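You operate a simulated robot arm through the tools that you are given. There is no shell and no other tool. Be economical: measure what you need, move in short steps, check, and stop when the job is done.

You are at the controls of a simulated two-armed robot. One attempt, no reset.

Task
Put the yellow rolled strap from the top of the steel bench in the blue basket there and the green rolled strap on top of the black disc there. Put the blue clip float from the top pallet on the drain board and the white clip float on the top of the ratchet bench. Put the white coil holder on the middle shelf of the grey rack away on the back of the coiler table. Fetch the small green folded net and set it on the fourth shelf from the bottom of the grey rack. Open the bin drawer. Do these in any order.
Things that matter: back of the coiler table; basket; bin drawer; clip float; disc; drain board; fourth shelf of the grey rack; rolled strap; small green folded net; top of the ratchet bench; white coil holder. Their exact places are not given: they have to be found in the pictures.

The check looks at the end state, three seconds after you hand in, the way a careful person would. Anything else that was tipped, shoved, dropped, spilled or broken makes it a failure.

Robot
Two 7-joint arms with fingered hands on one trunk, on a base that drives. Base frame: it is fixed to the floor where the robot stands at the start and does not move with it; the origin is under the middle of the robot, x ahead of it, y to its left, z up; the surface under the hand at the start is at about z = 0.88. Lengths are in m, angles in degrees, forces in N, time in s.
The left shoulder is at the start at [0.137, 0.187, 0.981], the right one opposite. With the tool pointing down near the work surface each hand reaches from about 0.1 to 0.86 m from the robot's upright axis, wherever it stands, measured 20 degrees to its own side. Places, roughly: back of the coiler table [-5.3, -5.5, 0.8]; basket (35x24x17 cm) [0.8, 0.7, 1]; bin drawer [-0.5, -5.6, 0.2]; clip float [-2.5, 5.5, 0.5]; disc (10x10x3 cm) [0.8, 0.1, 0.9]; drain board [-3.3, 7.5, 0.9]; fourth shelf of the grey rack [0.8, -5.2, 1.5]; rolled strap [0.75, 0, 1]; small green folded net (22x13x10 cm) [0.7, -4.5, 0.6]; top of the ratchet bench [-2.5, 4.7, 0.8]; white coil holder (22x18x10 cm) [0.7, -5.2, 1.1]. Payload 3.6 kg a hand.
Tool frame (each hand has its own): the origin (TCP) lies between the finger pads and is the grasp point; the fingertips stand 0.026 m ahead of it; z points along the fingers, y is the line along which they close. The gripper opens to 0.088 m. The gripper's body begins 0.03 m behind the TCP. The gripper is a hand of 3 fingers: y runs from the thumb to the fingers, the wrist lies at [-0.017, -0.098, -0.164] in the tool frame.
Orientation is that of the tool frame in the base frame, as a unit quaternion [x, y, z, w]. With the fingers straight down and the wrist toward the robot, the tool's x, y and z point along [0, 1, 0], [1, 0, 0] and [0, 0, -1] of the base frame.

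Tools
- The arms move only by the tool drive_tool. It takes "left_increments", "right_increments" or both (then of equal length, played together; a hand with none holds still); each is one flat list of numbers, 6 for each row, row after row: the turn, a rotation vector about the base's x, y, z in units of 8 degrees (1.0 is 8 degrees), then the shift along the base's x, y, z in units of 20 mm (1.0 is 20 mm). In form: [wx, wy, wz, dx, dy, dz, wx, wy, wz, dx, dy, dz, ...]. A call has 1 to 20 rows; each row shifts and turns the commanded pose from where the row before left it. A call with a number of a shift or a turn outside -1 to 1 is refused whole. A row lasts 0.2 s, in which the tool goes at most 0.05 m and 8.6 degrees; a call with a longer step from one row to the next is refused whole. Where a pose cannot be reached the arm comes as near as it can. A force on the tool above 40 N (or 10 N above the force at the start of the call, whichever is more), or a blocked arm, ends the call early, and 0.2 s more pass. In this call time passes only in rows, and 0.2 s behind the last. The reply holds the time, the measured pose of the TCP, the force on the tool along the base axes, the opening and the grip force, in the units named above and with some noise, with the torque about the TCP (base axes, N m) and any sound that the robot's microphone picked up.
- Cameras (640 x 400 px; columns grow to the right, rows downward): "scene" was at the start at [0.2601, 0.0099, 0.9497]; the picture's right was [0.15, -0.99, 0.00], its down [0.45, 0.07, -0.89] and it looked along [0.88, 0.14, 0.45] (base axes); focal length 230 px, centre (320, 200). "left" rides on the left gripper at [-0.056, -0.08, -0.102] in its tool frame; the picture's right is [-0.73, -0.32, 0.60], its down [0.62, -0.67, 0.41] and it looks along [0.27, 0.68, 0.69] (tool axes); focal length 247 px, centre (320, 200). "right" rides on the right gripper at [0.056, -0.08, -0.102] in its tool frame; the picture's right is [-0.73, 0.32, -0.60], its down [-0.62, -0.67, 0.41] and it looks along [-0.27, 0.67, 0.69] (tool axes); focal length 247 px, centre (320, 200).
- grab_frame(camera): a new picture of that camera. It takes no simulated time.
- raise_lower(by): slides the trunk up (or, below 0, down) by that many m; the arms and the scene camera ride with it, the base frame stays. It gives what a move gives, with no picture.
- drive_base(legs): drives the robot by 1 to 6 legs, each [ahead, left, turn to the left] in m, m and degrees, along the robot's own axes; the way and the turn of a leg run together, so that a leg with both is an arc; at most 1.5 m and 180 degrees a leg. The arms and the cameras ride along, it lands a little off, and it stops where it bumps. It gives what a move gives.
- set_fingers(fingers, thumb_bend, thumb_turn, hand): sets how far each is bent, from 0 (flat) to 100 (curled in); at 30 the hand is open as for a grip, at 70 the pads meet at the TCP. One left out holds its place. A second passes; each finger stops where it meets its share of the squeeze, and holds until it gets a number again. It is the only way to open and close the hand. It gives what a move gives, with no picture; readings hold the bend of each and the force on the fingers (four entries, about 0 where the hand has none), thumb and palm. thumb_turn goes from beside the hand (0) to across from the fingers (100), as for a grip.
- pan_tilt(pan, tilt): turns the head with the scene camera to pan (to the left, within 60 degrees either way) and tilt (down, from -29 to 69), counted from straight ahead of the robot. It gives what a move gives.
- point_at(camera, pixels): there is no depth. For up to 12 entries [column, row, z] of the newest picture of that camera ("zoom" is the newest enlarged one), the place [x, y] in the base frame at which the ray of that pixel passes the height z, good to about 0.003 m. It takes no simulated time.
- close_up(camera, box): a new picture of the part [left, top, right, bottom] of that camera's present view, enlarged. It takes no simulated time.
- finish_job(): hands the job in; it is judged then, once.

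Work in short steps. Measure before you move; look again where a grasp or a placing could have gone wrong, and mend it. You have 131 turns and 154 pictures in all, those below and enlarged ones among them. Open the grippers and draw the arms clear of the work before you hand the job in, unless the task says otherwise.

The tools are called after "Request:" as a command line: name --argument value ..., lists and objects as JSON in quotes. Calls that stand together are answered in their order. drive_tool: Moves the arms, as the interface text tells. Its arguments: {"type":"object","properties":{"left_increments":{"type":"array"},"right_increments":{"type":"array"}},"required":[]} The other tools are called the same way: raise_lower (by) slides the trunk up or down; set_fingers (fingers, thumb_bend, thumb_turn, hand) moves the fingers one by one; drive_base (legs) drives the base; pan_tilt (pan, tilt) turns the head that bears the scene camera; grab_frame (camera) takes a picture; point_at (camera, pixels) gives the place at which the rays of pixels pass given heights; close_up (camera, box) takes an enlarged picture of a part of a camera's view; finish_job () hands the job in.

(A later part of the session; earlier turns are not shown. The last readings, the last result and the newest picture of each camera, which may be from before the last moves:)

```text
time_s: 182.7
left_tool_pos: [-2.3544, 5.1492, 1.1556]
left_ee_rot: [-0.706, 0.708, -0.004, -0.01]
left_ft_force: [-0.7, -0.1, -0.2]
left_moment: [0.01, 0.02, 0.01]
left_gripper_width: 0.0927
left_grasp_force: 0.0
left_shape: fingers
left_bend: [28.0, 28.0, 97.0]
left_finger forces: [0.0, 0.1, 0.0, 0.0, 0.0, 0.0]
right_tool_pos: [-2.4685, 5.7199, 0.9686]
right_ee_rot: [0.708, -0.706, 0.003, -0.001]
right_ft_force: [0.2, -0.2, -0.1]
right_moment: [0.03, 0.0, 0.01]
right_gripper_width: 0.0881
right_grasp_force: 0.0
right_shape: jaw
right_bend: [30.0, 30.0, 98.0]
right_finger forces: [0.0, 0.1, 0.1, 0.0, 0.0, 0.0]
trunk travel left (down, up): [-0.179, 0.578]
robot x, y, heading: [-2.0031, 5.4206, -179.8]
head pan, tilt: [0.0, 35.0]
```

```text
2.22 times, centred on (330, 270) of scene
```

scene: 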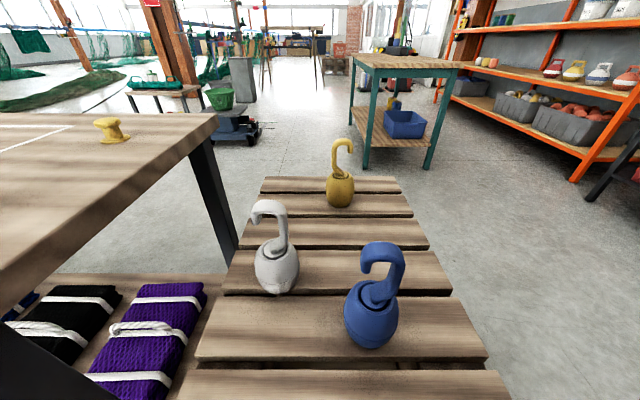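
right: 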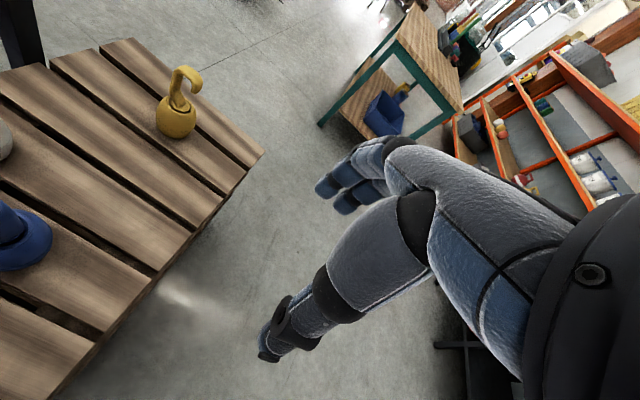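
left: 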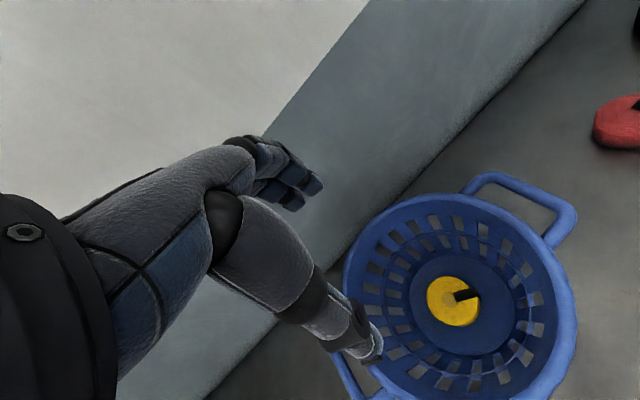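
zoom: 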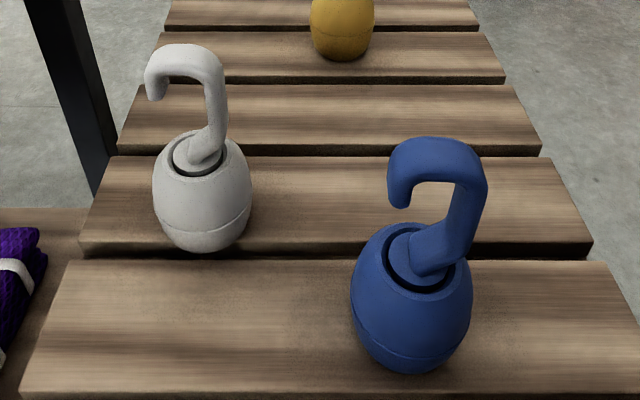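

The two views disagree unless the pallet top is at z≈0.575 (triangulated). Re-query with corrected heights.

Request:
point_at --camera "scene" --pixels '[[268, 204, 0.745], [282, 215, 0.73], [254, 213, 0.73], [383, 246, 0.745], [400, 258, 0.73], [366, 260, 0.73], [371, 348, 0.575], [277, 293, 0.575], [395, 280, 0.7], [284, 235, 0.7], [180, 372, 0.575], [505, 372, 0.575]]'

```text
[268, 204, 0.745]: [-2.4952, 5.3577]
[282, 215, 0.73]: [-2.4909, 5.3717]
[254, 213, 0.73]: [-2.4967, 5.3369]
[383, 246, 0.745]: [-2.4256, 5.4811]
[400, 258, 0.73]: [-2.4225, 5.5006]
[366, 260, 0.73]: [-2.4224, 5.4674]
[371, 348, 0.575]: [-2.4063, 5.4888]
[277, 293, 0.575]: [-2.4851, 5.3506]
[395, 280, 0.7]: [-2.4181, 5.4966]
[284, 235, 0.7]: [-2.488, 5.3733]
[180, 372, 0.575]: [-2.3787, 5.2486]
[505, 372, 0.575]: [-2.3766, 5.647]
```

White hook ≈(−2.513,5.354), top z≈0.735; blue ≈(−2.432,5.483). Move the right hand to hover above white.

Request:
drive_tool --right_increments '[0, 0, 0.1, -0.118, -0.963, -0.18, 0, 0, 0.1, -0.118, -0.963, -0.18, 0, 0, 0.1, -0.118, -0.963, -0.18, 0, 0, 0.1, -0.118, -0.963, -0.18, 0, 0, 0.1, -0.118, -0.963, -0.18, 0, 0, 0.1, -0.118, -0.963, -0.18, 0, 0, 0.1, -0.118, -0.963, -0.18, 0, 0, 0.1, -0.118, -0.963, -0.18, 0, 0, 0.1, -0.118, -0.963, -0.18, 0, 0, 0.1, -0.118, -0.963, -0.18, 0, 0, 0.1, -0.118, -0.963, -0.18, 0, 0, 0.1, -0.118, -0.963, -0.18, 0, 0, 0.1, -0.118, -0.963, -0.18, 0, 0, 0.1, -0.118, -0.963, -0.18, 0, 0, 0.1, -0.118, -0.963, -0.18, 0, 0, 0.1, -0.118, -0.963, -0.18, 0, 0, 0.1, -0.118, -0.963, -0.18, 0, 0, 0.1, -0.118, -0.963, -0.18, 0, 0, 0.1, -0.118, -0.963, -0.18]'

Request:
grab_frame --camera "right"

Request:
grab_frame --camera "scene"

```text
time_s: 186.7
left_tool_pos: [-2.3547, 5.1486, 1.1558]
left_ee_rot: [-0.706, 0.708, -0.004, -0.01]
left_ft_force: [-0.4, 0.1, -0.3]
left_moment: [-0.01, 0.01, 0.0]
left_gripper_width: 0.0926
left_grasp_force: 0.1
left_shape: fingers
left_bend: [28.0, 28.0, 97.0]
left_finger forces: [0.0, 0.0, 0.0, 0.0, 0.0, 0.0]
right_tool_pos: [-2.5146, 5.3518, 0.8994]
right_ee_rot: [0.795, -0.606, 0.003, -0.003]
right_ft_force: [-0.2, 0.0, 0.4]
right_moment: [-0.06, -0.06, 0.01]
right_gripper_width: 0.0882
right_grasp_force: 0.1
right_shape: jaw
right_bend: [30.0, 30.0, 98.0]
right_finger forces: [0.0, 0.1, 0.0, 0.1, 0.0, 0.1]
trunk travel left (down, up): [-0.179, 0.578]
robot x, y, heading: [-2.0011, 5.4195, -180.4]
head pan, tilt: [0.0, 35.0]
```

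```text
90 pictures are left
```

right: 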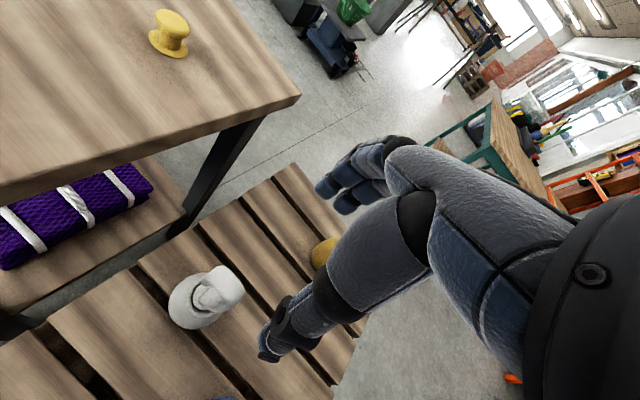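

```text
89 pictures are left
```

scene: 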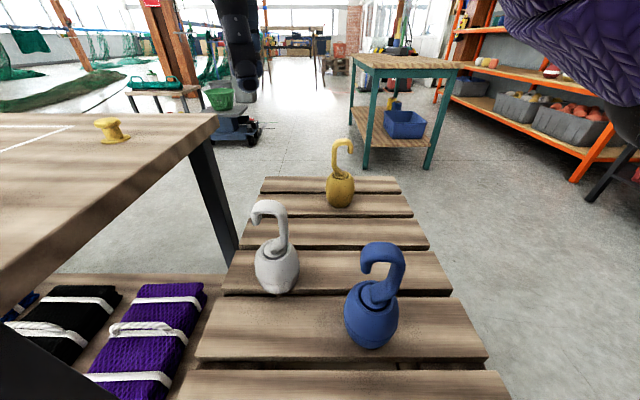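

Refine with the right-hand camera: white hook top ≈(225,285), ball (195,300).

Request:
point_at --camera "right" --pixels '[[226, 284, 0.73], [210, 275, 0.73], [240, 285, 0.73], [222, 305, 0.72], [188, 302, 0.62], [188, 302, 0.6]]'

Request:
close_up --camera "right" --box '[140, 240, 300, 340]'

```text
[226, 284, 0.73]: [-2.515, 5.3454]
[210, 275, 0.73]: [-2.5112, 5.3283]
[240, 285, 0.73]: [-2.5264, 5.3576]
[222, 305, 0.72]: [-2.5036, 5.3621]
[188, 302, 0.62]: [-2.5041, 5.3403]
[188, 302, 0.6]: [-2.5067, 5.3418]
```

```text
4.00 times, centred on (220, 290) of right
```

zoom: 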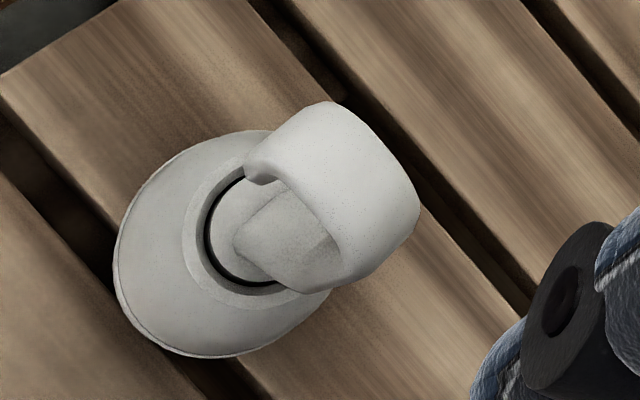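

Check the hook's direction from the zoom.

Request:
point_at --camera "zoom" --pixels '[[290, 135, 0.73], [385, 240, 0.73], [330, 102, 0.73], [418, 205, 0.73], [250, 170, 0.725], [340, 280, 0.725]]'

```text
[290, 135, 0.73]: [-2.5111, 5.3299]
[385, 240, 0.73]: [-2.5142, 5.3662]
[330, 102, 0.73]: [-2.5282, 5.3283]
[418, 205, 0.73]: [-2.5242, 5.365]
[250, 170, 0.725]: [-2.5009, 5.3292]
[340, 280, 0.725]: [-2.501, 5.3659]
```

Hook axis is along y, centre (−2.513,5.348), 2.5 cm wide. Align yaw to 180° and descend to z 0.71.

Request:
drive_tool --right_increments '[0, 0, -0.19, 0, -0.02, -0.95, 0, 0, -0.19, 0, -0.02, -0.95, 0, 0, -0.19, 0, -0.02, -0.95, 0, 0, -0.19, 0, -0.02, -0.95, 0, 0, -0.19, 0, -0.02, -0.95, 0, 0, -0.19, 0, -0.02, -0.95, 0, 0, -0.19, 0, -0.02, -0.95, 0, 0, -0.19, 0, -0.02, -0.95, 0, 0, -0.19, 0, -0.02, -0.95, 0, 0, -0.19, 0, -0.02, -0.95]'

Request:
grab_frame --camera "right"

Request:
close_up --camera "scene" --box '[190, 120, 414, 320]'

```text
time_s: 188.9
left_tool_pos: [-2.3548, 5.1488, 1.157]
left_ee_rot: [-0.706, 0.708, -0.003, -0.011]
left_ft_force: [-0.3, -0.3, -0.2]
left_moment: [0.01, 0.03, 0.0]
left_gripper_width: 0.0931
left_grasp_force: 0.1
left_shape: fingers
left_bend: [28.0, 28.0, 97.0]
left_finger forces: [0.1, 0.0, 0.0, 0.1, 0.0, 0.0]
right_tool_pos: [-2.5154, 5.3492, 0.7111]
right_ee_rot: [0.709, -0.706, 0.003, -0.001]
right_ft_force: [0.3, -0.2, -0.6]
right_moment: [-0.01, -0.01, -0.04]
right_gripper_width: 0.0879
right_grasp_force: 0.1
right_shape: jaw
right_bend: [30.0, 30.0, 98.0]
right_finger forces: [0.1, 0.1, 0.1, 0.1, 0.0, 0.0]
trunk travel left (down, up): [-0.179, 0.578]
robot x, y, heading: [-1.9971, 5.4199, -180.1]
head pan, tilt: [0.0, 35.0]
```

```text
87 pictures are left
```

right: 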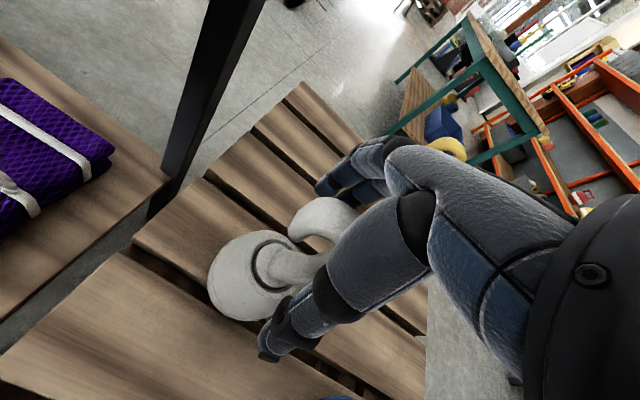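

```text
2.00 times, centred on (302, 220) of scene
```

zoom: 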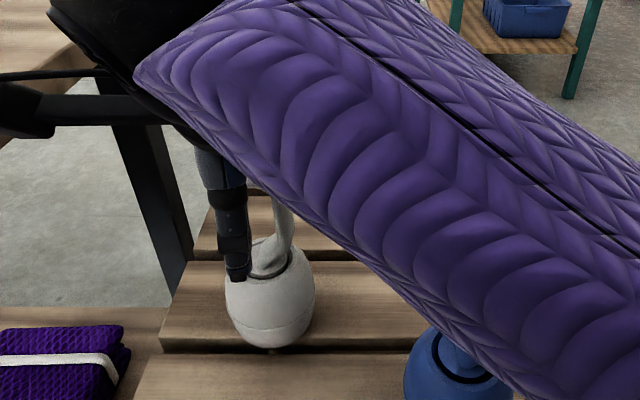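

The hook is between thumb and fingers. Close and lift 0.06 m.

Request:
set_fingers --hand "right" --fingers 72 --thumb_bend 72

Request:
drive_tool --right_increments '[0, 0, 0, 0, 0, 1, 0, 0, 0, 0, 0, 1, 0, 0, 0, 0, 0, 1]'

Request:
close_up --camera "scene" --box '[190, 120, 414, 320]'

Request:
grab_frame --camera "right"

```text
time_s: 189.9
left_tool_pos: [-2.3551, 5.1489, 1.1559]
left_ee_rot: [-0.706, 0.708, -0.004, -0.01]
left_ft_force: [-0.2, 0.1, 1.0]
left_moment: [0.0, 0.0, 0.01]
left_gripper_width: 0.0929
left_grasp_force: 0.0
left_shape: fingers
left_bend: [28.0, 28.0, 97.0]
left_finger forces: [0.0, 0.0, 0.0, 0.1, 0.1, 0.0]
right_tool_pos: [-2.5137, 5.3481, 0.7106]
right_ee_rot: [0.708, -0.707, 0.003, -0.001]
right_ft_force: [-1.0, 0.1, -0.2]
right_moment: [-0.02, 0.04, 0.02]
right_gripper_width: 0.0
right_grasp_force: 0.9
right_shape: fingers
right_bend: [71.0, 71.0, 97.0]
right_finger forces: [0.3, 0.5, 0.0, 0.1, 0.9, 0.0]
trunk travel left (down, up): [-0.179, 0.578]
robot x, y, heading: [-2.0019, 5.4216, -180.1]
head pan, tilt: [0.0, 35.0]
```

```text
time_s: 190.7
left_tool_pos: [-2.3554, 5.1487, 1.1564]
left_ee_rot: [-0.706, 0.708, -0.004, -0.01]
left_ft_force: [0.1, 0.0, 0.5]
left_moment: [0.01, -0.01, -0.03]
left_gripper_width: 0.0926
left_grasp_force: 0.2
left_shape: fingers
left_bend: [28.0, 28.0, 97.0]
left_finger forces: [0.1, 0.1, 0.0, 0.0, 0.0, 0.0]
right_tool_pos: [-2.5136, 5.3498, 0.7708]
right_ee_rot: [0.707, -0.707, 0.003, -0.002]
right_ft_force: [-1.0, -0.1, -0.3]
right_moment: [0.01, 0.05, 0.0]
right_gripper_width: 0.0
right_grasp_force: 1.0
right_shape: fingers
right_bend: [71.0, 71.0, 97.0]
right_finger forces: [0.1, 0.7, 0.0, 0.0, 1.3, 0.0]
trunk travel left (down, up): [-0.179, 0.578]
robot x, y, heading: [-2.0012, 5.4168, -179.8]
head pan, tilt: [0.0, 35.0]
```

```text
2.00 times, centred on (302, 220) of scene
```

zoom: 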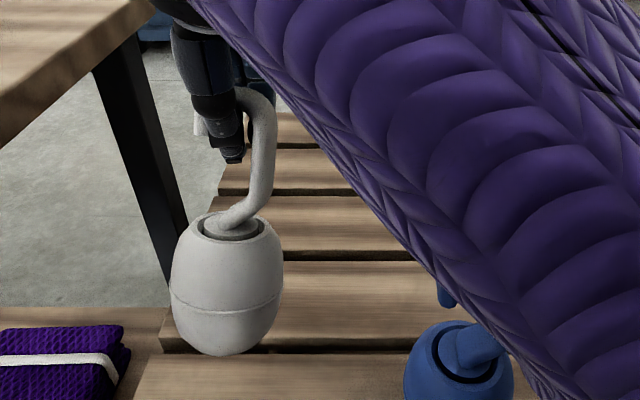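

```text
84 pictures are left
```

right: 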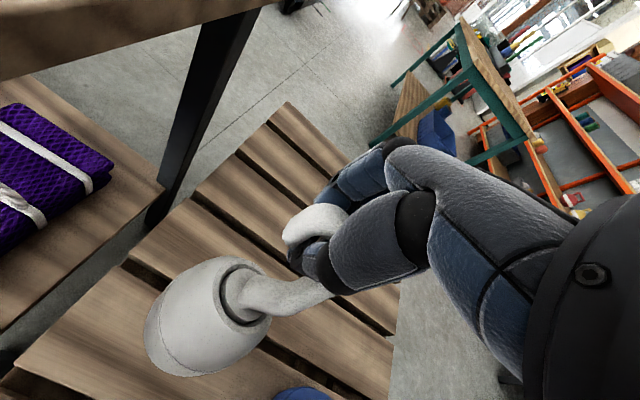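

The float hangs by its hook over the closed fingers – secure enough. Lift it above bench height, and move the left hand out of the way.

Request:
drive_tool --left_increments '[0, 0, 0, 0.36, -0.7, 0.5, 0, 0, 0, 0.36, -0.7, 0.5, 0, 0, 0, 0.36, -0.7, 0.5, 0, 0, 0, 0.36, -0.7, 0.5, 0, 0, 0, 0.36, -0.7, 0.5, 0, 0, 0, 0.36, -0.7, 0.5, 0, 0, 0, 0.36, -0.7, 0.5, 0, 0, 0, 0.36, -0.7, 0.5, 0, 0, 0, 0.36, -0.7, 0.5, 0, 0, 0, 0.36, -0.7, 0.5, 0, 0, 0, 0.36, -0.7, 0.5, 0, 0, 0, 0.36, -0.7, 0.5, 0, 0, 0, 0.36, -0.7, 0.5, 0, 0, 0, 0.36, -0.7, 0.5]' --right_increments '[0, 0, 0, 0, 0, 1, 0, 0, 0, 0, 0, 1, 0, 0, 0, 0, 0, 1, 0, 0, 0, 0, 0, 1, 0, 0, 0, 0, 0, 1, 0, 0, 0, 0, 0, 1, 0, 0, 0, 0, 0, 1, 0, 0, 0, 0, 0, 1, 0, 0, 0, 0, 0, 1, 0, 0, 0, 0, 0, 1, 0, 0, 0, 0, 0, 1, 0, 0, 0, 0, 0, 1, 0, 0, 0, 0, 0, 1, 0, 0, 0, 0, 0, 1]'

Request:
drive_base --legs '[[0, 0.15, 0]]'

Request:
pan_tilt --pan 25 --tilt 30

Request:
grab_frame --camera "scene"

Request:
grab_frame --camera "right"

```text
time_s: 193.7
left_tool_pos: [-2.3689, 5.0058, 1.2173]
left_ee_rot: [-0.705, 0.709, -0.002, -0.01]
left_ft_force: [0.1, 0.4, 0.5]
left_moment: [-0.01, 0.01, 0.02]
left_gripper_width: 0.0929
left_grasp_force: 0.0
left_shape: fingers
left_bend: [28.0, 28.0, 97.0]
left_finger forces: [0.0, 0.0, 0.0, 0.0, 0.1, 0.1]
left hand out of reach, approached as far as the arm can: row 5, 6, 7, 8, 9, 10, 11, 12, 13, 14
right_tool_pos: [-2.5674, 5.3297, 1.0114]
right_ee_rot: [0.707, -0.707, 0.003, -0.002]
right_ft_force: [0.0, -0.3, -0.3]
right_moment: [0.02, 0.04, 0.02]
right_gripper_width: 0.0
right_grasp_force: 1.1
right_shape: fingers
right_bend: [71.0, 71.0, 97.0]
right_finger forces: [0.1, 0.8, 0.1, 0.1, 1.1, 0.1]
right hand out of reach, approached as far as the arm can: row 6, 7, 8, 9, 10, 11
trunk travel left (down, up): [-0.179, 0.578]
robot x, y, heading: [-2.0008, 5.4209, -180.0]
head pan, tilt: [0.0, 35.0]
```

```text
time_s: 195.1
left_tool_pos: [-2.368, 4.8473, 1.2182]
left_ee_rot: [-0.706, 0.708, -0.002, -0.01]
left_ft_force: [-0.9, -0.2, -0.5]
left_moment: [-0.02, 0.04, 0.0]
left_gripper_width: 0.0928
left_grasp_force: 0.1
left_shape: fingers
left_bend: [28.0, 28.0, 97.0]
left_finger forces: [0.0, 0.0, 0.0, 0.0, 0.0, 0.1]
right_tool_pos: [-2.5668, 5.1735, 1.0089]
right_ee_rot: [0.708, -0.706, 0.002, -0.002]
right_ft_force: [-0.7, -0.4, -0.6]
right_moment: [0.01, 0.01, 0.0]
right_gripper_width: 0.0002
right_grasp_force: 1.4
right_shape: fingers
right_bend: [71.0, 71.0, 97.0]
right_finger forces: [0.2, 0.8, 0.0, 0.0, 1.3, 0.0]
trunk travel left (down, up): [-0.179, 0.578]
robot x, y, heading: [-1.9977, 5.265, -179.5]
head pan, tilt: [0.0, 35.0]
```

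```text
time_s: 196.0
left_tool_pos: [-2.3666, 4.8493, 1.2179]
left_ee_rot: [-0.706, 0.708, -0.003, -0.011]
left_ft_force: [0.1, 0.1, 0.1]
left_moment: [0.05, 0.01, -0.01]
left_gripper_width: 0.0927
left_grasp_force: 0.1
left_shape: fingers
left_bend: [28.0, 28.0, 97.0]
left_finger forces: [0.0, 0.0, 0.0, 0.0, 0.0, 0.1]
right_tool_pos: [-2.5673, 5.1733, 1.0111]
right_ee_rot: [0.708, -0.706, 0.003, -0.001]
right_ft_force: [0.4, 0.0, -0.5]
right_moment: [0.03, 0.02, 0.0]
right_gripper_width: 0.0
right_grasp_force: 1.1
right_shape: fingers
right_bend: [71.0, 71.0, 97.0]
right_finger forces: [0.1, 0.8, 0.0, 0.1, 1.2, 0.0]
trunk travel left (down, up): [-0.179, 0.578]
robot x, y, heading: [-2.0, 5.2626, -179.9]
head pan, tilt: [25.0, 30.0]
```

```text
83 pictures are left
```

scene: 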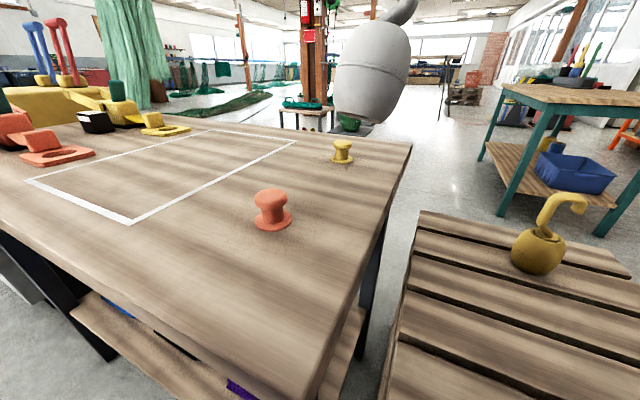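

```text
82 pictures are left
```

right: 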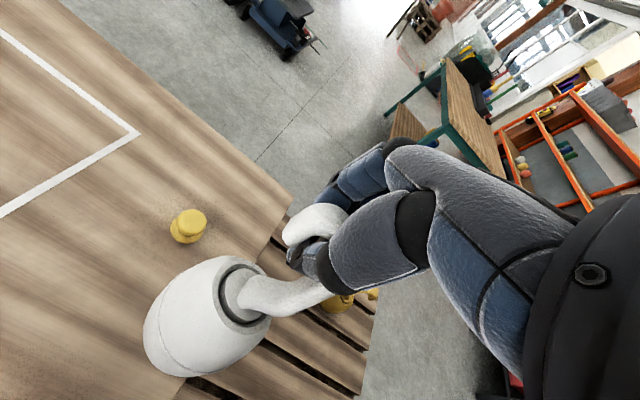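

Verify bench-top height by matching the marking corner in both cameras: scene (297,142), right (138,133); also the yellow spool base.

Request:
point_at --camera "scene" --pixels '[[297, 142, 0.78], [297, 142, 0.8], [297, 142, 0.84], [297, 142, 0.88], [272, 225, 0.8], [342, 160, 0.8], [412, 145, 0.8], [310, 395, 0.8]]'

Request:
point_at --camera "right" --pixels '[[138, 133, 0.78], [138, 133, 0.8], [138, 133, 0.84], [138, 133, 0.88], [185, 235, 0.8], [292, 205, 0.8]]'

```text
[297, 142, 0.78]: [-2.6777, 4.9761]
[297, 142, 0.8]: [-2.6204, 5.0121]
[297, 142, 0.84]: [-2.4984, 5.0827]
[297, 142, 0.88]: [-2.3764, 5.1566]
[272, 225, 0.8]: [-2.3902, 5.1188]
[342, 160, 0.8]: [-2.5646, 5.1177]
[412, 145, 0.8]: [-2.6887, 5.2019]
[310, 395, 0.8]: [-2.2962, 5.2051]
```

```text
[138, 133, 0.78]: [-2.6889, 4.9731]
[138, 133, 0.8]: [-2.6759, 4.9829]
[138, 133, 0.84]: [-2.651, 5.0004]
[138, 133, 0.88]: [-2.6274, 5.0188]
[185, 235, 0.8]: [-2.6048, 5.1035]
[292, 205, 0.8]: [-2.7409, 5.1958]
```

Bench top is z≈0.782. Free spot at (−2.50,5.06) between the spools. Move there and lower to z≈0.93.

Request:
drive_tool --right_increments '[0, 0, 0, 0.48, -0.81, 0, 0, 0, 0, 0.48, -0.81, 0, 0, 0, 0, 0.48, -0.81, 0, 0, 0, 0, 0.48, -0.81, 0, 0, 0, 0, 0.48, -0.81, 0, 0, 0, 0, 0.48, -0.81, 0, 0, 0, 0, 0.48, -0.81, 0, 0, 0, 0, 0, 0, -1, 0, 0, 0, 0, 0, -1, 0, 0, 0, 0, 0, -1, 0, 0, 0, 0, 0, -1]'

Request:
grab_frame --camera "scene"

Request:
grab_frame --camera "right"

```text
time_s: 198.4
left_tool_pos: [-2.3665, 4.8488, 1.218]
left_ee_rot: [-0.705, 0.709, -0.003, -0.011]
left_ft_force: [-0.7, -0.6, 0.0]
left_moment: [-0.01, 0.0, 0.02]
left_gripper_width: 0.0927
left_grasp_force: 0.1
left_shape: fingers
left_bend: [28.0, 28.0, 97.0]
left_finger forces: [0.1, 0.0, 0.0, 0.0, 0.1, 0.1]
right_tool_pos: [-2.5076, 5.065, 0.9329]
right_ee_rot: [0.708, -0.706, 0.003, -0.001]
right_ft_force: [-0.1, 0.8, -0.9]
right_moment: [0.03, 0.02, 0.04]
right_gripper_width: 0.0001
right_grasp_force: 1.1
right_shape: fingers
right_bend: [71.0, 71.0, 97.0]
right_finger forces: [0.1, 0.6, 0.0, 0.0, 1.2, 0.0]
right hand out of reach, approached as far as the arm can: row 7
trunk travel left (down, up): [-0.179, 0.578]
robot x, y, heading: [-1.9998, 5.2646, -179.8]
head pan, tilt: [25.0, 30.0]
```

```text
81 pictures are left
```

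scene: 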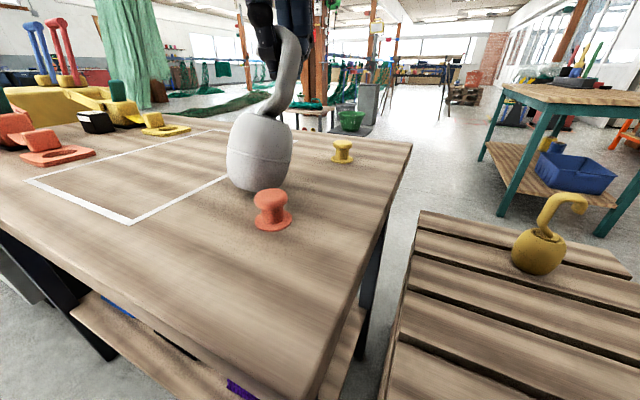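

```text
80 pictures are left
```

right: 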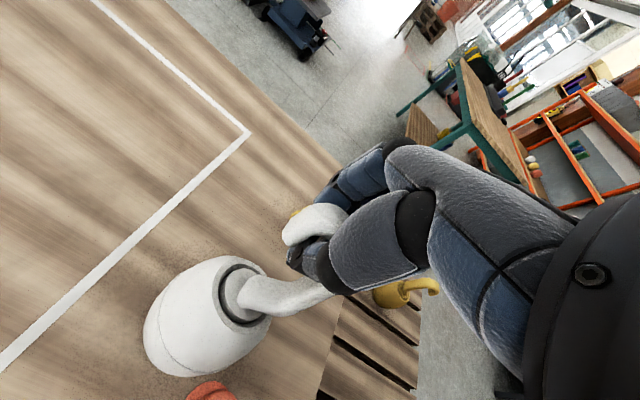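

Nearly down. Lower in small steps to feel the contact.

Request:
drive_tool --right_increments '[0, 0, 0, 0, 0, -0.3, 0, 0, 0, 0, 0, -0.3, 0, 0, 0, 0, 0, -0.3]'

Request:
close_up --camera "scene" --box '[180, 40, 360, 240]'

```text
time_s: 199.2
left_tool_pos: [-2.3679, 4.849, 1.2172]
left_ee_rot: [-0.706, 0.708, -0.003, -0.01]
left_ft_force: [-0.1, 0.3, 0.4]
left_moment: [0.01, -0.01, -0.01]
left_gripper_width: 0.093
left_grasp_force: 0.0
left_shape: fingers
left_bend: [28.0, 28.0, 97.0]
left_finger forces: [0.0, 0.1, 0.1, 0.0, 0.0, 0.0]
right_tool_pos: [-2.5061, 5.0663, 0.9155]
right_ee_rot: [0.708, -0.706, 0.002, -0.002]
right_ft_force: [0.3, 0.1, -0.5]
right_moment: [0.02, -0.02, 0.02]
right_gripper_width: 0.0003
right_grasp_force: 0.1
right_shape: fingers
right_bend: [71.0, 71.0, 97.0]
right_finger forces: [0.1, 0.0, 0.0, 0.0, 0.0, 0.0]
trunk travel left (down, up): [-0.179, 0.578]
robot x, y, heading: [-2.0032, 5.2631, -179.5]
head pan, tilt: [25.0, 30.0]
```

```text
2.00 times, centred on (270, 140) of scene
```

zoom: 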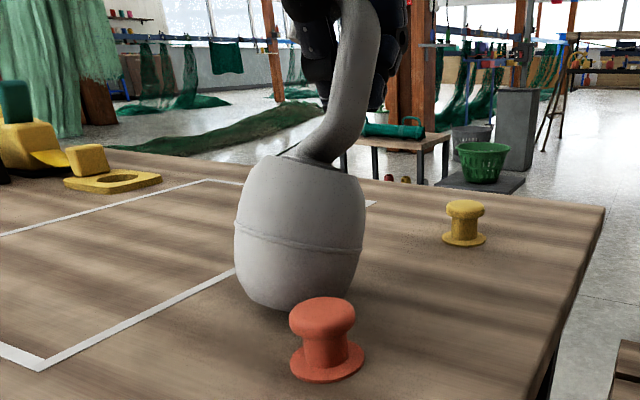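

Finger load vanished: the float stands on the bench. Open, then check before lifting.

Request:
set_fingers --hand "right" --fingers 30 --thumb_bend 30

Request:
drive_tool --right_increments '[0, 0, 0, 0, 0, 0.5, 0, 0, 0, 0, 0, 1, 0, 0, 0, 0, 0, 1, 0, 0, 0, 0, 0, 1, 0, 0, 0, 0, 0, 1]'

Request:
grab_frame --camera "scene"

```text
time_s: 200.2
left_tool_pos: [-2.3671, 4.8491, 1.218]
left_ee_rot: [-0.706, 0.708, -0.004, -0.01]
left_ft_force: [-0.1, 0.0, 0.3]
left_moment: [0.02, -0.01, 0.0]
left_gripper_width: 0.0925
left_grasp_force: 0.0
left_shape: fingers
left_bend: [28.0, 28.0, 97.0]
left_finger forces: [0.1, 0.1, 0.0, 0.0, 0.0, 0.1]
right_tool_pos: [-2.5079, 5.0667, 0.9137]
right_ee_rot: [0.708, -0.706, 0.003, -0.001]
right_ft_force: [0.4, 0.6, 0.2]
right_moment: [-0.01, 0.01, -0.03]
right_gripper_width: 0.0882
right_grasp_force: 0.0
right_shape: fingers
right_bend: [30.0, 30.0, 97.0]
right_finger forces: [0.0, 0.1, 0.0, 0.0, 0.1, 0.0]
trunk travel left (down, up): [-0.179, 0.578]
robot x, y, heading: [-1.9965, 5.2668, -179.4]
head pan, tilt: [25.0, 30.0]
```

```text
time_s: 201.4
left_tool_pos: [-2.3671, 4.8489, 1.2171]
left_ee_rot: [-0.706, 0.708, -0.002, -0.011]
left_ft_force: [0.1, -0.4, 0.6]
left_moment: [0.0, 0.0, 0.0]
left_gripper_width: 0.0925
left_grasp_force: 0.0
left_shape: fingers
left_bend: [28.0, 28.0, 97.0]
left_finger forces: [0.1, 0.1, 0.0, 0.1, 0.0, 0.0]
right_tool_pos: [-2.506, 5.0692, 1.005]
right_ee_rot: [0.708, -0.706, 0.003, -0.001]
right_ft_force: [-0.1, -0.2, 0.1]
right_moment: [0.0, -0.01, -0.05]
right_gripper_width: 0.0882
right_grasp_force: 0.1
right_shape: fingers
right_bend: [30.0, 30.0, 97.0]
right_finger forces: [0.0, 0.1, 0.0, 0.0, 0.1, 0.0]
trunk travel left (down, up): [-0.179, 0.578]
robot x, y, heading: [-2.0024, 5.2671, -179.6]
head pan, tilt: [25.0, 30.0]
```

```text
78 pictures are left
```

scene: 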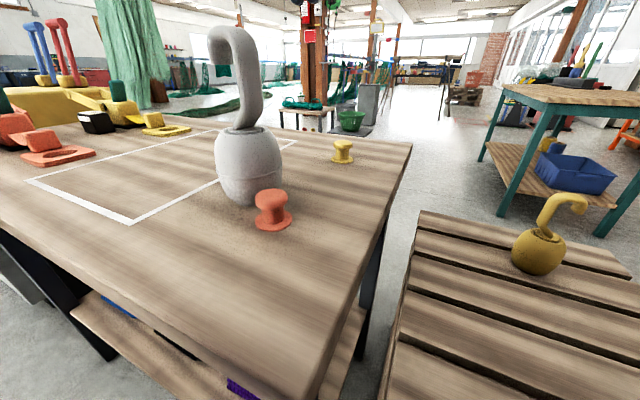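

White float is standing on the ratchet bench. Raise, shift the base right 0.2 m, and hover over blue.

Request:
drive_tool --right_increments '[0, 0, 0, 0, 0, 1, 0, 0, 0, 0, 0, 1, 0, 0, 0, 0, 0, 1]'

Request:
drive_base --legs '[[0, -0.2, 0]]'

Request:
drive_tool --right_increments '[0, 0, 0, 0.37, 0.98, 0, 0, 0, 0, 0.37, 0.98, 0, 0, 0, 0, 0.37, 0.98, 0, 0, 0, 0, 0.37, 0.98, 0, 0, 0, 0, 0.37, 0.98, 0, 0, 0, 0, 0.37, 0.98, 0, 0, 0, 0, 0.37, 0.98, -1, 0, 0, 0, 0.37, 0.98, -1, 0, 0, 0, 0.37, 0.98, -1, 0, 0, 0, 0.37, 0.98, -1, 0, 0, 0, 0, 0, -1, 0, 0, 0, 0, 0, -1, 0, 0, 0, 0, 0, -1]'

Request:
pan_tilt --pan 0 --tilt 40

Request:
grab_frame --camera "right"

Request:
grab_frame --camera "scene"

```text
time_s: 202.2
left_tool_pos: [-2.3679, 4.8501, 1.2179]
left_ee_rot: [-0.706, 0.708, -0.002, -0.01]
left_ft_force: [-0.7, -0.2, -1.0]
left_moment: [0.02, 0.07, 0.01]
left_gripper_width: 0.0927
left_grasp_force: 0.0
left_shape: fingers
left_bend: [28.0, 28.0, 97.0]
left_finger forces: [0.1, 0.1, 0.0, 0.1, 0.1, 0.0]
right_tool_pos: [-2.51, 5.0718, 1.0579]
right_ee_rot: [0.708, -0.706, 0.003, -0.001]
right_ft_force: [-0.1, -1.3, -0.3]
right_moment: [-0.03, -0.03, 0.01]
right_gripper_width: 0.0881
right_grasp_force: 0.0
right_shape: fingers
right_bend: [30.0, 30.0, 97.0]
right_finger forces: [0.1, 0.1, 0.1, 0.0, 0.1, 0.0]
right hand out of reach, approached as far as the arm can: row 3
trunk travel left (down, up): [-0.179, 0.578]
robot x, y, heading: [-1.9981, 5.2617, -179.9]
head pan, tilt: [25.0, 30.0]
```

```text
time_s: 203.8
left_tool_pos: [-2.3696, 5.0462, 1.218]
left_ee_rot: [-0.704, 0.71, -0.002, -0.01]
left_ft_force: [-0.2, 0.7, 0.3]
left_moment: [0.01, 0.03, 0.01]
left_gripper_width: 0.0927
left_grasp_force: 0.0
left_shape: fingers
left_bend: [28.0, 28.0, 97.0]
left_finger forces: [0.1, 0.0, 0.1, 0.0, 0.0, 0.0]
right_tool_pos: [-2.5126, 5.2691, 1.0574]
right_ee_rot: [-0.706, 0.708, -0.003, 0.0]
right_ft_force: [0.0, 0.2, -0.2]
right_moment: [-0.03, 0.0, -0.02]
right_gripper_width: 0.0881
right_grasp_force: 0.0
right_shape: fingers
right_bend: [30.0, 30.0, 97.0]
right_finger forces: [0.0, 0.1, 0.0, 0.1, 0.0, 0.0]
trunk travel left (down, up): [-0.179, 0.578]
robot x, y, heading: [-2.0, 5.4553, 179.6]
head pan, tilt: [25.0, 30.0]
```

```text
time_s: 206.6
left_tool_pos: [-2.3721, 5.0446, 1.2176]
left_ee_rot: [-0.704, 0.71, -0.003, -0.011]
left_ft_force: [0.6, -0.4, -0.7]
left_moment: [0.02, -0.02, 0.03]
left_gripper_width: 0.0924
left_grasp_force: 0.0
left_shape: fingers
left_bend: [28.0, 28.0, 97.0]
left_finger forces: [0.0, 0.0, 0.1, 0.1, 0.0, 0.0]
right_tool_pos: [-2.4382, 5.4625, 0.9194]
right_ee_rot: [-0.706, 0.708, -0.002, 0.001]
right_ft_force: [0.4, -0.5, 1.2]
right_moment: [-0.02, 0.05, 0.01]
right_gripper_width: 0.0883
right_grasp_force: 0.1
right_shape: fingers
right_bend: [30.0, 30.0, 97.0]
right_finger forces: [0.0, 0.0, 0.1, 0.0, 0.0, 0.1]
trunk travel left (down, up): [-0.179, 0.578]
robot x, y, heading: [-2.0009, 5.461, 179.7]
head pan, tilt: [25.0, 30.0]
```

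```text
time_s: 207.5
left_tool_pos: [-2.37, 5.0445, 1.2178]
left_ee_rot: [-0.703, 0.711, -0.003, -0.011]
left_ft_force: [1.0, 0.1, -0.5]
left_moment: [0.0, -0.01, -0.02]
left_gripper_width: 0.0926
left_grasp_force: 0.0
left_shape: fingers
left_bend: [28.0, 28.0, 97.0]
left_finger forces: [0.1, 0.0, 0.0, 0.1, 0.0, 0.0]
right_tool_pos: [-2.438, 5.4642, 0.9179]
right_ee_rot: [-0.706, 0.708, -0.002, 0.001]
right_ft_force: [0.6, 0.5, 0.3]
right_moment: [-0.01, 0.0, -0.01]
right_gripper_width: 0.0884
right_grasp_force: 0.2
right_shape: fingers
right_bend: [30.0, 30.0, 97.0]
right_finger forces: [0.0, 0.0, 0.1, 0.1, 0.1, 0.0]
trunk travel left (down, up): [-0.179, 0.578]
robot x, y, heading: [-1.999, 5.4608, 179.4]
head pan, tilt: [0.0, 40.0]
```

```text
77 pictures are left
```

right: 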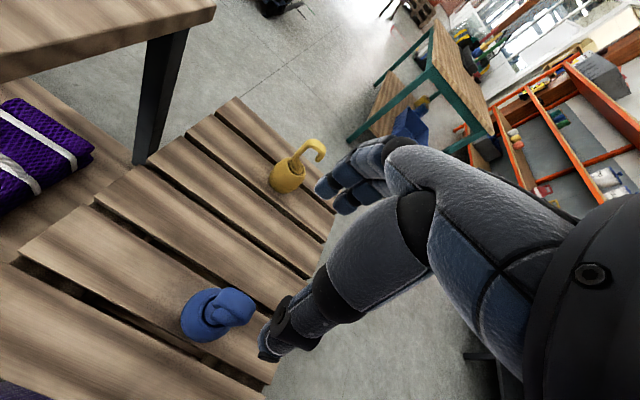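

```text
76 pictures are left
```

scene: 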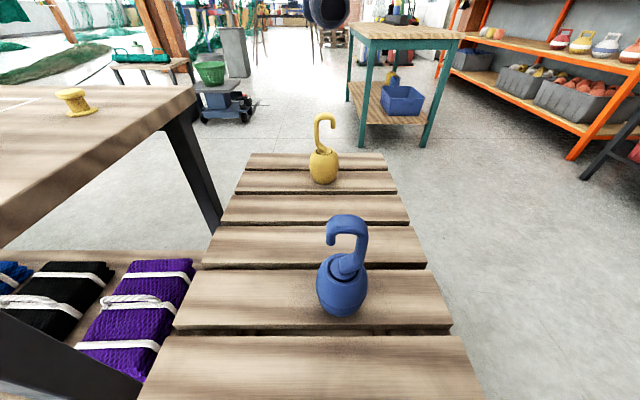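

Blue float undisturbed. Zoom in for its hook axis.

Request:
close_up --camera "right" --box '[160, 260, 288, 360]'

Request:
point_at --camera "right" --pixels '[[222, 290, 0.73], [245, 312, 0.73], [232, 302, 0.73], [250, 298, 0.73], [232, 325, 0.725], [200, 320, 0.62]]'

```text
4.00 times, centred on (224, 310) of right
```

zoom: 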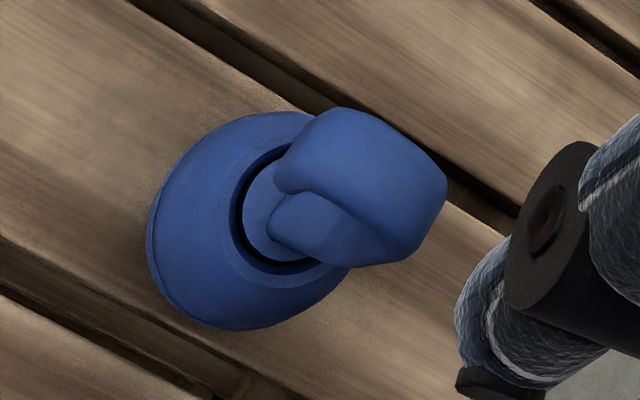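

```text
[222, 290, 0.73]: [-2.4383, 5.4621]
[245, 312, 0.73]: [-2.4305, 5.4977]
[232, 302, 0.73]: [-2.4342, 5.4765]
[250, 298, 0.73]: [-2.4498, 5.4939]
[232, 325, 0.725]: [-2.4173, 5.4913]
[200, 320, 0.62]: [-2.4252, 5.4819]
```

Hook centre ≈(−2.433,5.480). Descend to z 0.711 as with white, close, lift.

Request:
drive_tool --right_increments '[0, 0, 0, 0.02, 0.073, -0.94, 0, 0, 0, 0.02, 0.073, -0.94, 0, 0, 0, 0.02, 0.073, -0.94, 0, 0, 0, 0.02, 0.073, -0.94, 0, 0, 0, 0.02, 0.073, -0.94, 0, 0, 0, 0.02, 0.073, -0.94, 0, 0, 0, 0.02, 0.073, -0.94, 0, 0, 0, 0.02, 0.073, -0.94, 0, 0, 0, 0.02, 0.073, -0.94, 0, 0, 0, 0.02, 0.073, -0.94, 0, 0, 0, 0.02, 0.073, -0.94]'

Request:
set_fingers --hand "right" --fingers 72 --thumb_bend 72

Request:
drive_tool --right_increments '[0, 0, 0, 0, 0, 1, 0, 0, 0, 0, 0, 1, 0, 0, 0, 0, 0, 1, 0, 0, 0, 0, 0, 1, 0, 0, 0, 0, 0, 1, 0, 0, 0, 0, 0, 1, 0, 0, 0, 0, 0, 1, 0, 0, 0, 0, 0, 1]'

Request:
grab_frame --camera "right"

```text
time_s: 209.9
left_tool_pos: [-2.3712, 5.0437, 1.2175]
left_ee_rot: [-0.703, 0.711, -0.003, -0.01]
left_ft_force: [-0.2, 0.4, 0.7]
left_moment: [0.02, 0.0, 0.01]
left_gripper_width: 0.0926
left_grasp_force: 0.1
left_shape: fingers
left_bend: [28.0, 28.0, 97.0]
left_finger forces: [0.0, 0.0, 0.1, 0.0, 0.0, 0.0]
right_tool_pos: [-2.4332, 5.4793, 0.712]
right_ee_rot: [-0.706, 0.708, -0.003, 0.001]
right_ft_force: [-0.7, 0.0, -1.1]
right_moment: [-0.04, -0.01, 0.06]
right_gripper_width: 0.0879
right_grasp_force: 0.1
right_shape: fingers
right_bend: [30.0, 30.0, 97.0]
right_finger forces: [0.0, 0.0, 0.1, 0.0, 0.0, 0.1]
trunk travel left (down, up): [-0.179, 0.578]
robot x, y, heading: [-2.002, 5.4564, 180.0]
head pan, tilt: [0.0, 40.0]
```

```text
time_s: 210.9
left_tool_pos: [-2.3698, 5.0445, 1.2166]
left_ee_rot: [-0.703, 0.711, -0.003, -0.01]
left_ft_force: [-0.1, 0.8, -0.2]
left_moment: [-0.02, -0.03, -0.01]
left_gripper_width: 0.0927
left_grasp_force: 0.1
left_shape: fingers
left_bend: [28.0, 28.0, 97.0]
left_finger forces: [0.0, 0.0, 0.0, 0.0, 0.1, 0.0]
right_tool_pos: [-2.433, 5.4797, 0.7114]
right_ee_rot: [-0.706, 0.708, -0.004, 0.002]
right_ft_force: [-0.3, 0.3, -0.4]
right_moment: [-0.03, -0.02, -0.03]
right_gripper_width: 0.0121
right_grasp_force: 9.0
right_shape: fingers
right_bend: [66.0, 65.0, 97.0]
right_finger forces: [8.8, 0.0, 0.0, 0.0, 8.7, 0.1]
trunk travel left (down, up): [-0.179, 0.578]
robot x, y, heading: [-1.9995, 5.4589, 179.8]
head pan, tilt: [0.0, 40.0]
```

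```text
time_s: 212.7
left_tool_pos: [-2.3703, 5.0439, 1.2176]
left_ee_rot: [-0.703, 0.711, -0.003, -0.01]
left_ft_force: [-0.2, 0.8, 0.9]
left_moment: [-0.01, -0.01, -0.04]
left_gripper_width: 0.0928
left_grasp_force: 0.0
left_shape: fingers
left_bend: [28.0, 28.0, 97.0]
left_finger forces: [0.0, 0.0, 0.1, 0.1, 0.0, 0.0]
right_tool_pos: [-2.4322, 5.4806, 0.8698]
right_ee_rot: [-0.706, 0.708, -0.004, 0.002]
right_ft_force: [-0.4, -0.3, -1.3]
right_moment: [0.04, -0.02, -0.01]
right_gripper_width: 0.0098
right_grasp_force: 7.6
right_shape: fingers
right_bend: [67.0, 67.0, 97.0]
right_finger forces: [7.4, 0.0, 0.0, 0.0, 7.1, 0.0]
trunk travel left (down, up): [-0.179, 0.578]
robot x, y, heading: [-2.0013, 5.4588, 179.8]
head pan, tilt: [0.0, 40.0]
```

```text
74 pictures are left
```

right: 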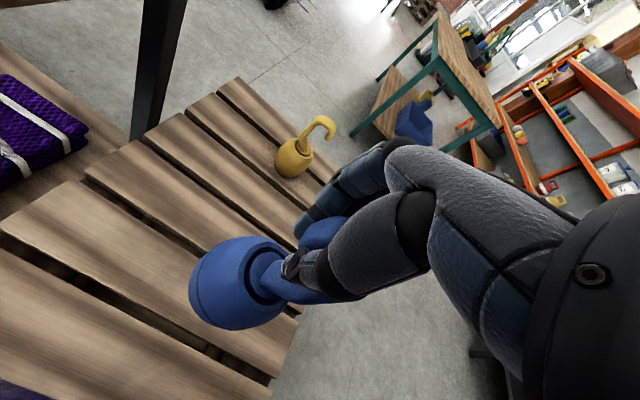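

Held. Raise the trunk, back off, and turn north-west toward the sink area to locate the drain board.

Request:
raise_lower --by 0.35

Request:
drive_base --legs '[[-0.25, 0, 0], [0, 0, -65]]'

Request:
pan_tilt --pan 10 --tilt 20

Request:
grab_frame --camera "scene"

```text
time_s: 216.1
left_tool_pos: [-2.3705, 5.0444, 1.5665]
left_ee_rot: [-0.703, 0.711, -0.004, -0.011]
left_ft_force: [0.3, 0.7, 0.5]
left_moment: [0.0, 0.01, 0.02]
left_gripper_width: 0.0927
left_grasp_force: 0.0
left_shape: fingers
left_bend: [28.0, 28.0, 97.0]
left_finger forces: [0.0, 0.0, 0.0, 0.1, 0.1, 0.0]
right_tool_pos: [-2.4334, 5.4792, 1.2205]
right_ee_rot: [-0.706, 0.708, -0.002, 0.001]
right_ft_force: [0.7, 0.7, -1.2]
right_moment: [-0.04, -0.01, 0.01]
right_gripper_width: 0.0098
right_grasp_force: 7.4
right_shape: fingers
right_bend: [67.0, 67.0, 97.0]
right_finger forces: [7.4, 0.0, 0.0, 0.0, 7.0, 0.1]
trunk travel left (down, up): [-0.529, 0.228]
robot x, y, heading: [-2.0053, 5.4588, 179.9]
head pan, tilt: [0.0, 40.0]
```

```text
time_s: 220.8
left_tool_pos: [-2.2842, 5.6215, 1.5687]
left_ee_rot: [-0.208, 0.978, 0.003, -0.01]
left_ft_force: [-0.2, -0.2, 0.7]
left_moment: [0.05, 0.01, -0.01]
left_gripper_width: 0.0928
left_grasp_force: 0.0
left_shape: fingers
left_bend: [28.0, 28.0, 97.0]
left_finger forces: [0.0, 0.1, 0.0, 0.0, 0.0, 0.1]
right_tool_pos: [-1.9153, 5.8591, 1.2208]
right_ee_rot: [-0.212, 0.977, -0.003, 0.0]
right_ft_force: [-0.1, 0.2, -0.6]
right_moment: [0.03, 0.03, -0.02]
right_gripper_width: 0.0093
right_grasp_force: 6.9
right_shape: fingers
right_bend: [67.0, 67.0, 97.0]
right_finger forces: [7.1, 0.0, 0.1, 0.0, 6.8, 0.0]
trunk travel left (down, up): [-0.529, 0.228]
robot x, y, heading: [-1.7558, 5.4537, 114.6]
head pan, tilt: [0.0, 40.0]
```

```text
time_s: 221.6
left_tool_pos: [-2.2834, 5.6214, 1.5672]
left_ee_rot: [-0.209, 0.978, 0.003, -0.01]
left_ft_force: [-0.4, 1.2, 0.9]
left_moment: [-0.01, 0.01, -0.01]
left_gripper_width: 0.0928
left_grasp_force: 0.0
left_shape: fingers
left_bend: [28.0, 28.0, 97.0]
left_finger forces: [0.0, 0.0, 0.1, 0.0, 0.1, 0.0]
right_tool_pos: [-1.9138, 5.8603, 1.2213]
right_ee_rot: [-0.211, 0.977, -0.003, -0.001]
right_ft_force: [-0.8, 0.6, -0.9]
right_moment: [0.04, 0.02, 0.03]
right_gripper_width: 0.0092
right_grasp_force: 7.0
right_shape: fingers
right_bend: [67.0, 67.0, 97.0]
right_finger forces: [7.2, 0.1, 0.0, 0.1, 6.9, 0.0]
trunk travel left (down, up): [-0.529, 0.228]
robot x, y, heading: [-1.7544, 5.457, 114.2]
head pan, tilt: [10.0, 20.0]
```

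```text
73 pictures are left
```

scene: 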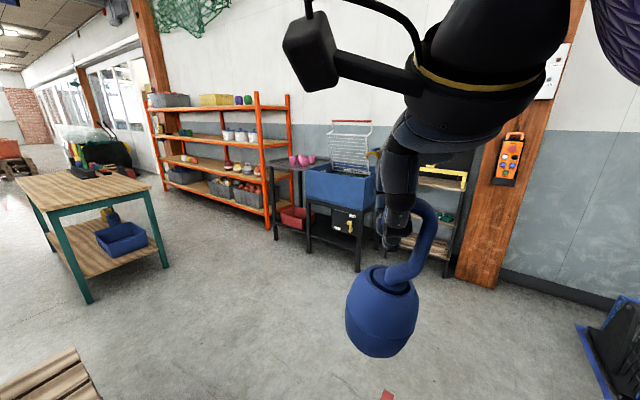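

The drain board is the black mesh table at (295,165) left of the blue tub. Measure its place.

Request:
point_at --camera "scene" --pixels '[[276, 241, 0.0], [309, 250, 0.0], [270, 170, 0.85], [305, 173, 0.85], [307, 161, 0.85], [358, 272, 0.0], [80, 302, 0], [165, 267, 0], [288, 227, 0]]'

Request:
close_up --camera "scene" --box '[240, 110, 400, 280]'

```text
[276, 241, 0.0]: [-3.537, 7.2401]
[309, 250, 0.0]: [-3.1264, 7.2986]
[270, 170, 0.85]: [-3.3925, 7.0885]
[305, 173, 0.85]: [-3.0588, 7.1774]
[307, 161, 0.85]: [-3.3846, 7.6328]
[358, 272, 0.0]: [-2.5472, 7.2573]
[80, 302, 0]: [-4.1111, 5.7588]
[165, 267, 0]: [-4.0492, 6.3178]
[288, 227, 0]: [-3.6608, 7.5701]
```

```text
2.35 times, centred on (320, 195) of scene
```

zoom: 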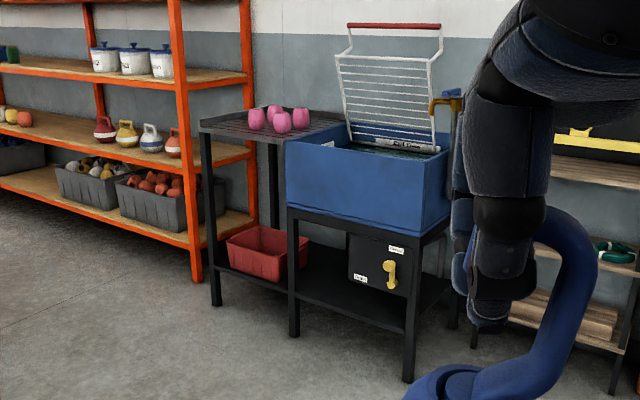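

Drain board spans x −3.54…−3.13, front y≈7.24, top ~0.8. Route: face north, go up to y≈6.4, strafe west to x≈−3.45.

Request:
drive_base --legs '[[0, 0, -24.3], [0.95, 0, 0], [0, 1.3, 0], [0, 0.4, 0]]'

Request:
pan_tilt --pan 0 --tilt 35

Request:
grab_frame --camera "scene"

Request:
grab_frame --camera "right"

```text
time_s: 236.2
left_tool_pos: [-3.858, 6.8348, 1.5684]
left_ee_rot: [0.012, 1.0, 0.005, -0.009]
left_ft_force: [-0.1, -0.9, -0.8]
left_moment: [0.0, -0.01, 0.0]
left_gripper_width: 0.0926
left_grasp_force: 0.1
left_shape: fingers
left_bend: [28.0, 28.0, 97.0]
left_finger forces: [0.0, 0.0, 0.1, 0.0, 0.0, 0.0]
right_tool_pos: [-3.42, 6.893, 1.2199]
right_ee_rot: [0.009, 1.0, -0.003, -0.001]
right_ft_force: [0.2, 1.0, -1.5]
right_moment: [0.02, -0.03, -0.01]
right_gripper_width: 0.0091
right_grasp_force: 6.9
right_shape: fingers
right_bend: [68.0, 67.0, 97.0]
right_finger forces: [7.1, 0.0, 0.1, 0.0, 6.8, 0.1]
trunk travel left (down, up): [-0.529, 0.228]
robot x, y, heading: [-3.4441, 6.4591, 89.0]
head pan, tilt: [10.0, 20.0]
```

```text
time_s: 236.9
left_tool_pos: [-3.8562, 6.835, 1.5677]
left_ee_rot: [0.012, 1.0, 0.005, -0.009]
left_ft_force: [-0.3, -0.5, 0.2]
left_moment: [0.0, 0.01, 0.0]
left_gripper_width: 0.0926
left_grasp_force: 0.1
left_shape: fingers
left_bend: [28.0, 28.0, 97.0]
left_finger forces: [0.0, 0.0, 0.0, 0.0, 0.0, 0.0]
right_tool_pos: [-3.4186, 6.8917, 1.2213]
right_ee_rot: [0.009, 1.0, -0.003, 0.0]
right_ft_force: [-0.1, -0.9, -0.6]
right_moment: [-0.01, 0.01, 0.02]
right_gripper_width: 0.0092
right_grasp_force: 7.2
right_shape: fingers
right_bend: [68.0, 67.0, 97.0]
right_finger forces: [7.0, 0.1, 0.0, 0.0, 6.8, 0.1]
trunk travel left (down, up): [-0.529, 0.228]
robot x, y, heading: [-3.4465, 6.4574, 89.0]
head pan, tilt: [0.0, 35.0]
```

```text
71 pictures are left
```

scene: 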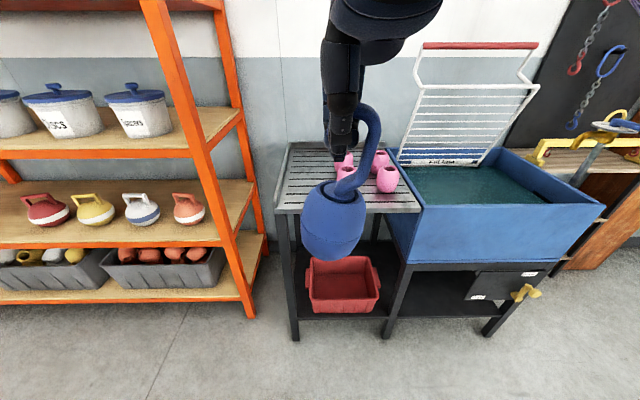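

```text
70 pictures are left
```

right: 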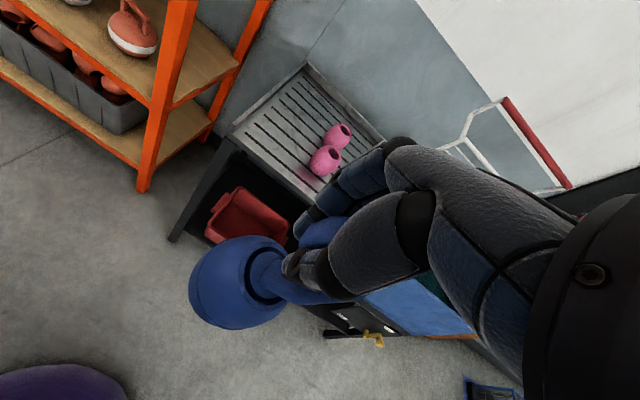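

Triangulate the drain board height with its front-left corner: scene (274,212), right (230,137); back-left scene (290,143), right (307,65).

Request:
point_at --camera "scene" --pixels '[[274, 212, 0.75], [274, 212, 0.8], [274, 212, 0.85], [290, 143, 0.8], [290, 143, 0.85], [421, 210, 0.8], [421, 210, 0.85]]'

Request:
point_at --camera "right" --pixels '[[230, 137, 0.75], [230, 137, 0.8], [230, 137, 0.85], [307, 65, 0.8], [307, 65, 0.85]]'

```text
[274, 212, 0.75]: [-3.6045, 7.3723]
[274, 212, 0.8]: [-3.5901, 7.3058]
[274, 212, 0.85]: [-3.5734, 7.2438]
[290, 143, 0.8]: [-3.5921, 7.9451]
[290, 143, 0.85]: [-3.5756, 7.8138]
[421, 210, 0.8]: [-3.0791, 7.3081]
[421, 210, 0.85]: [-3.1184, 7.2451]
```

```text
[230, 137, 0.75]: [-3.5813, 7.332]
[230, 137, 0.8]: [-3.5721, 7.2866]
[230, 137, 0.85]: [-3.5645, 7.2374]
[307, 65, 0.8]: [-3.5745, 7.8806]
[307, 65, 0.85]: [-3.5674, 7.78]
```

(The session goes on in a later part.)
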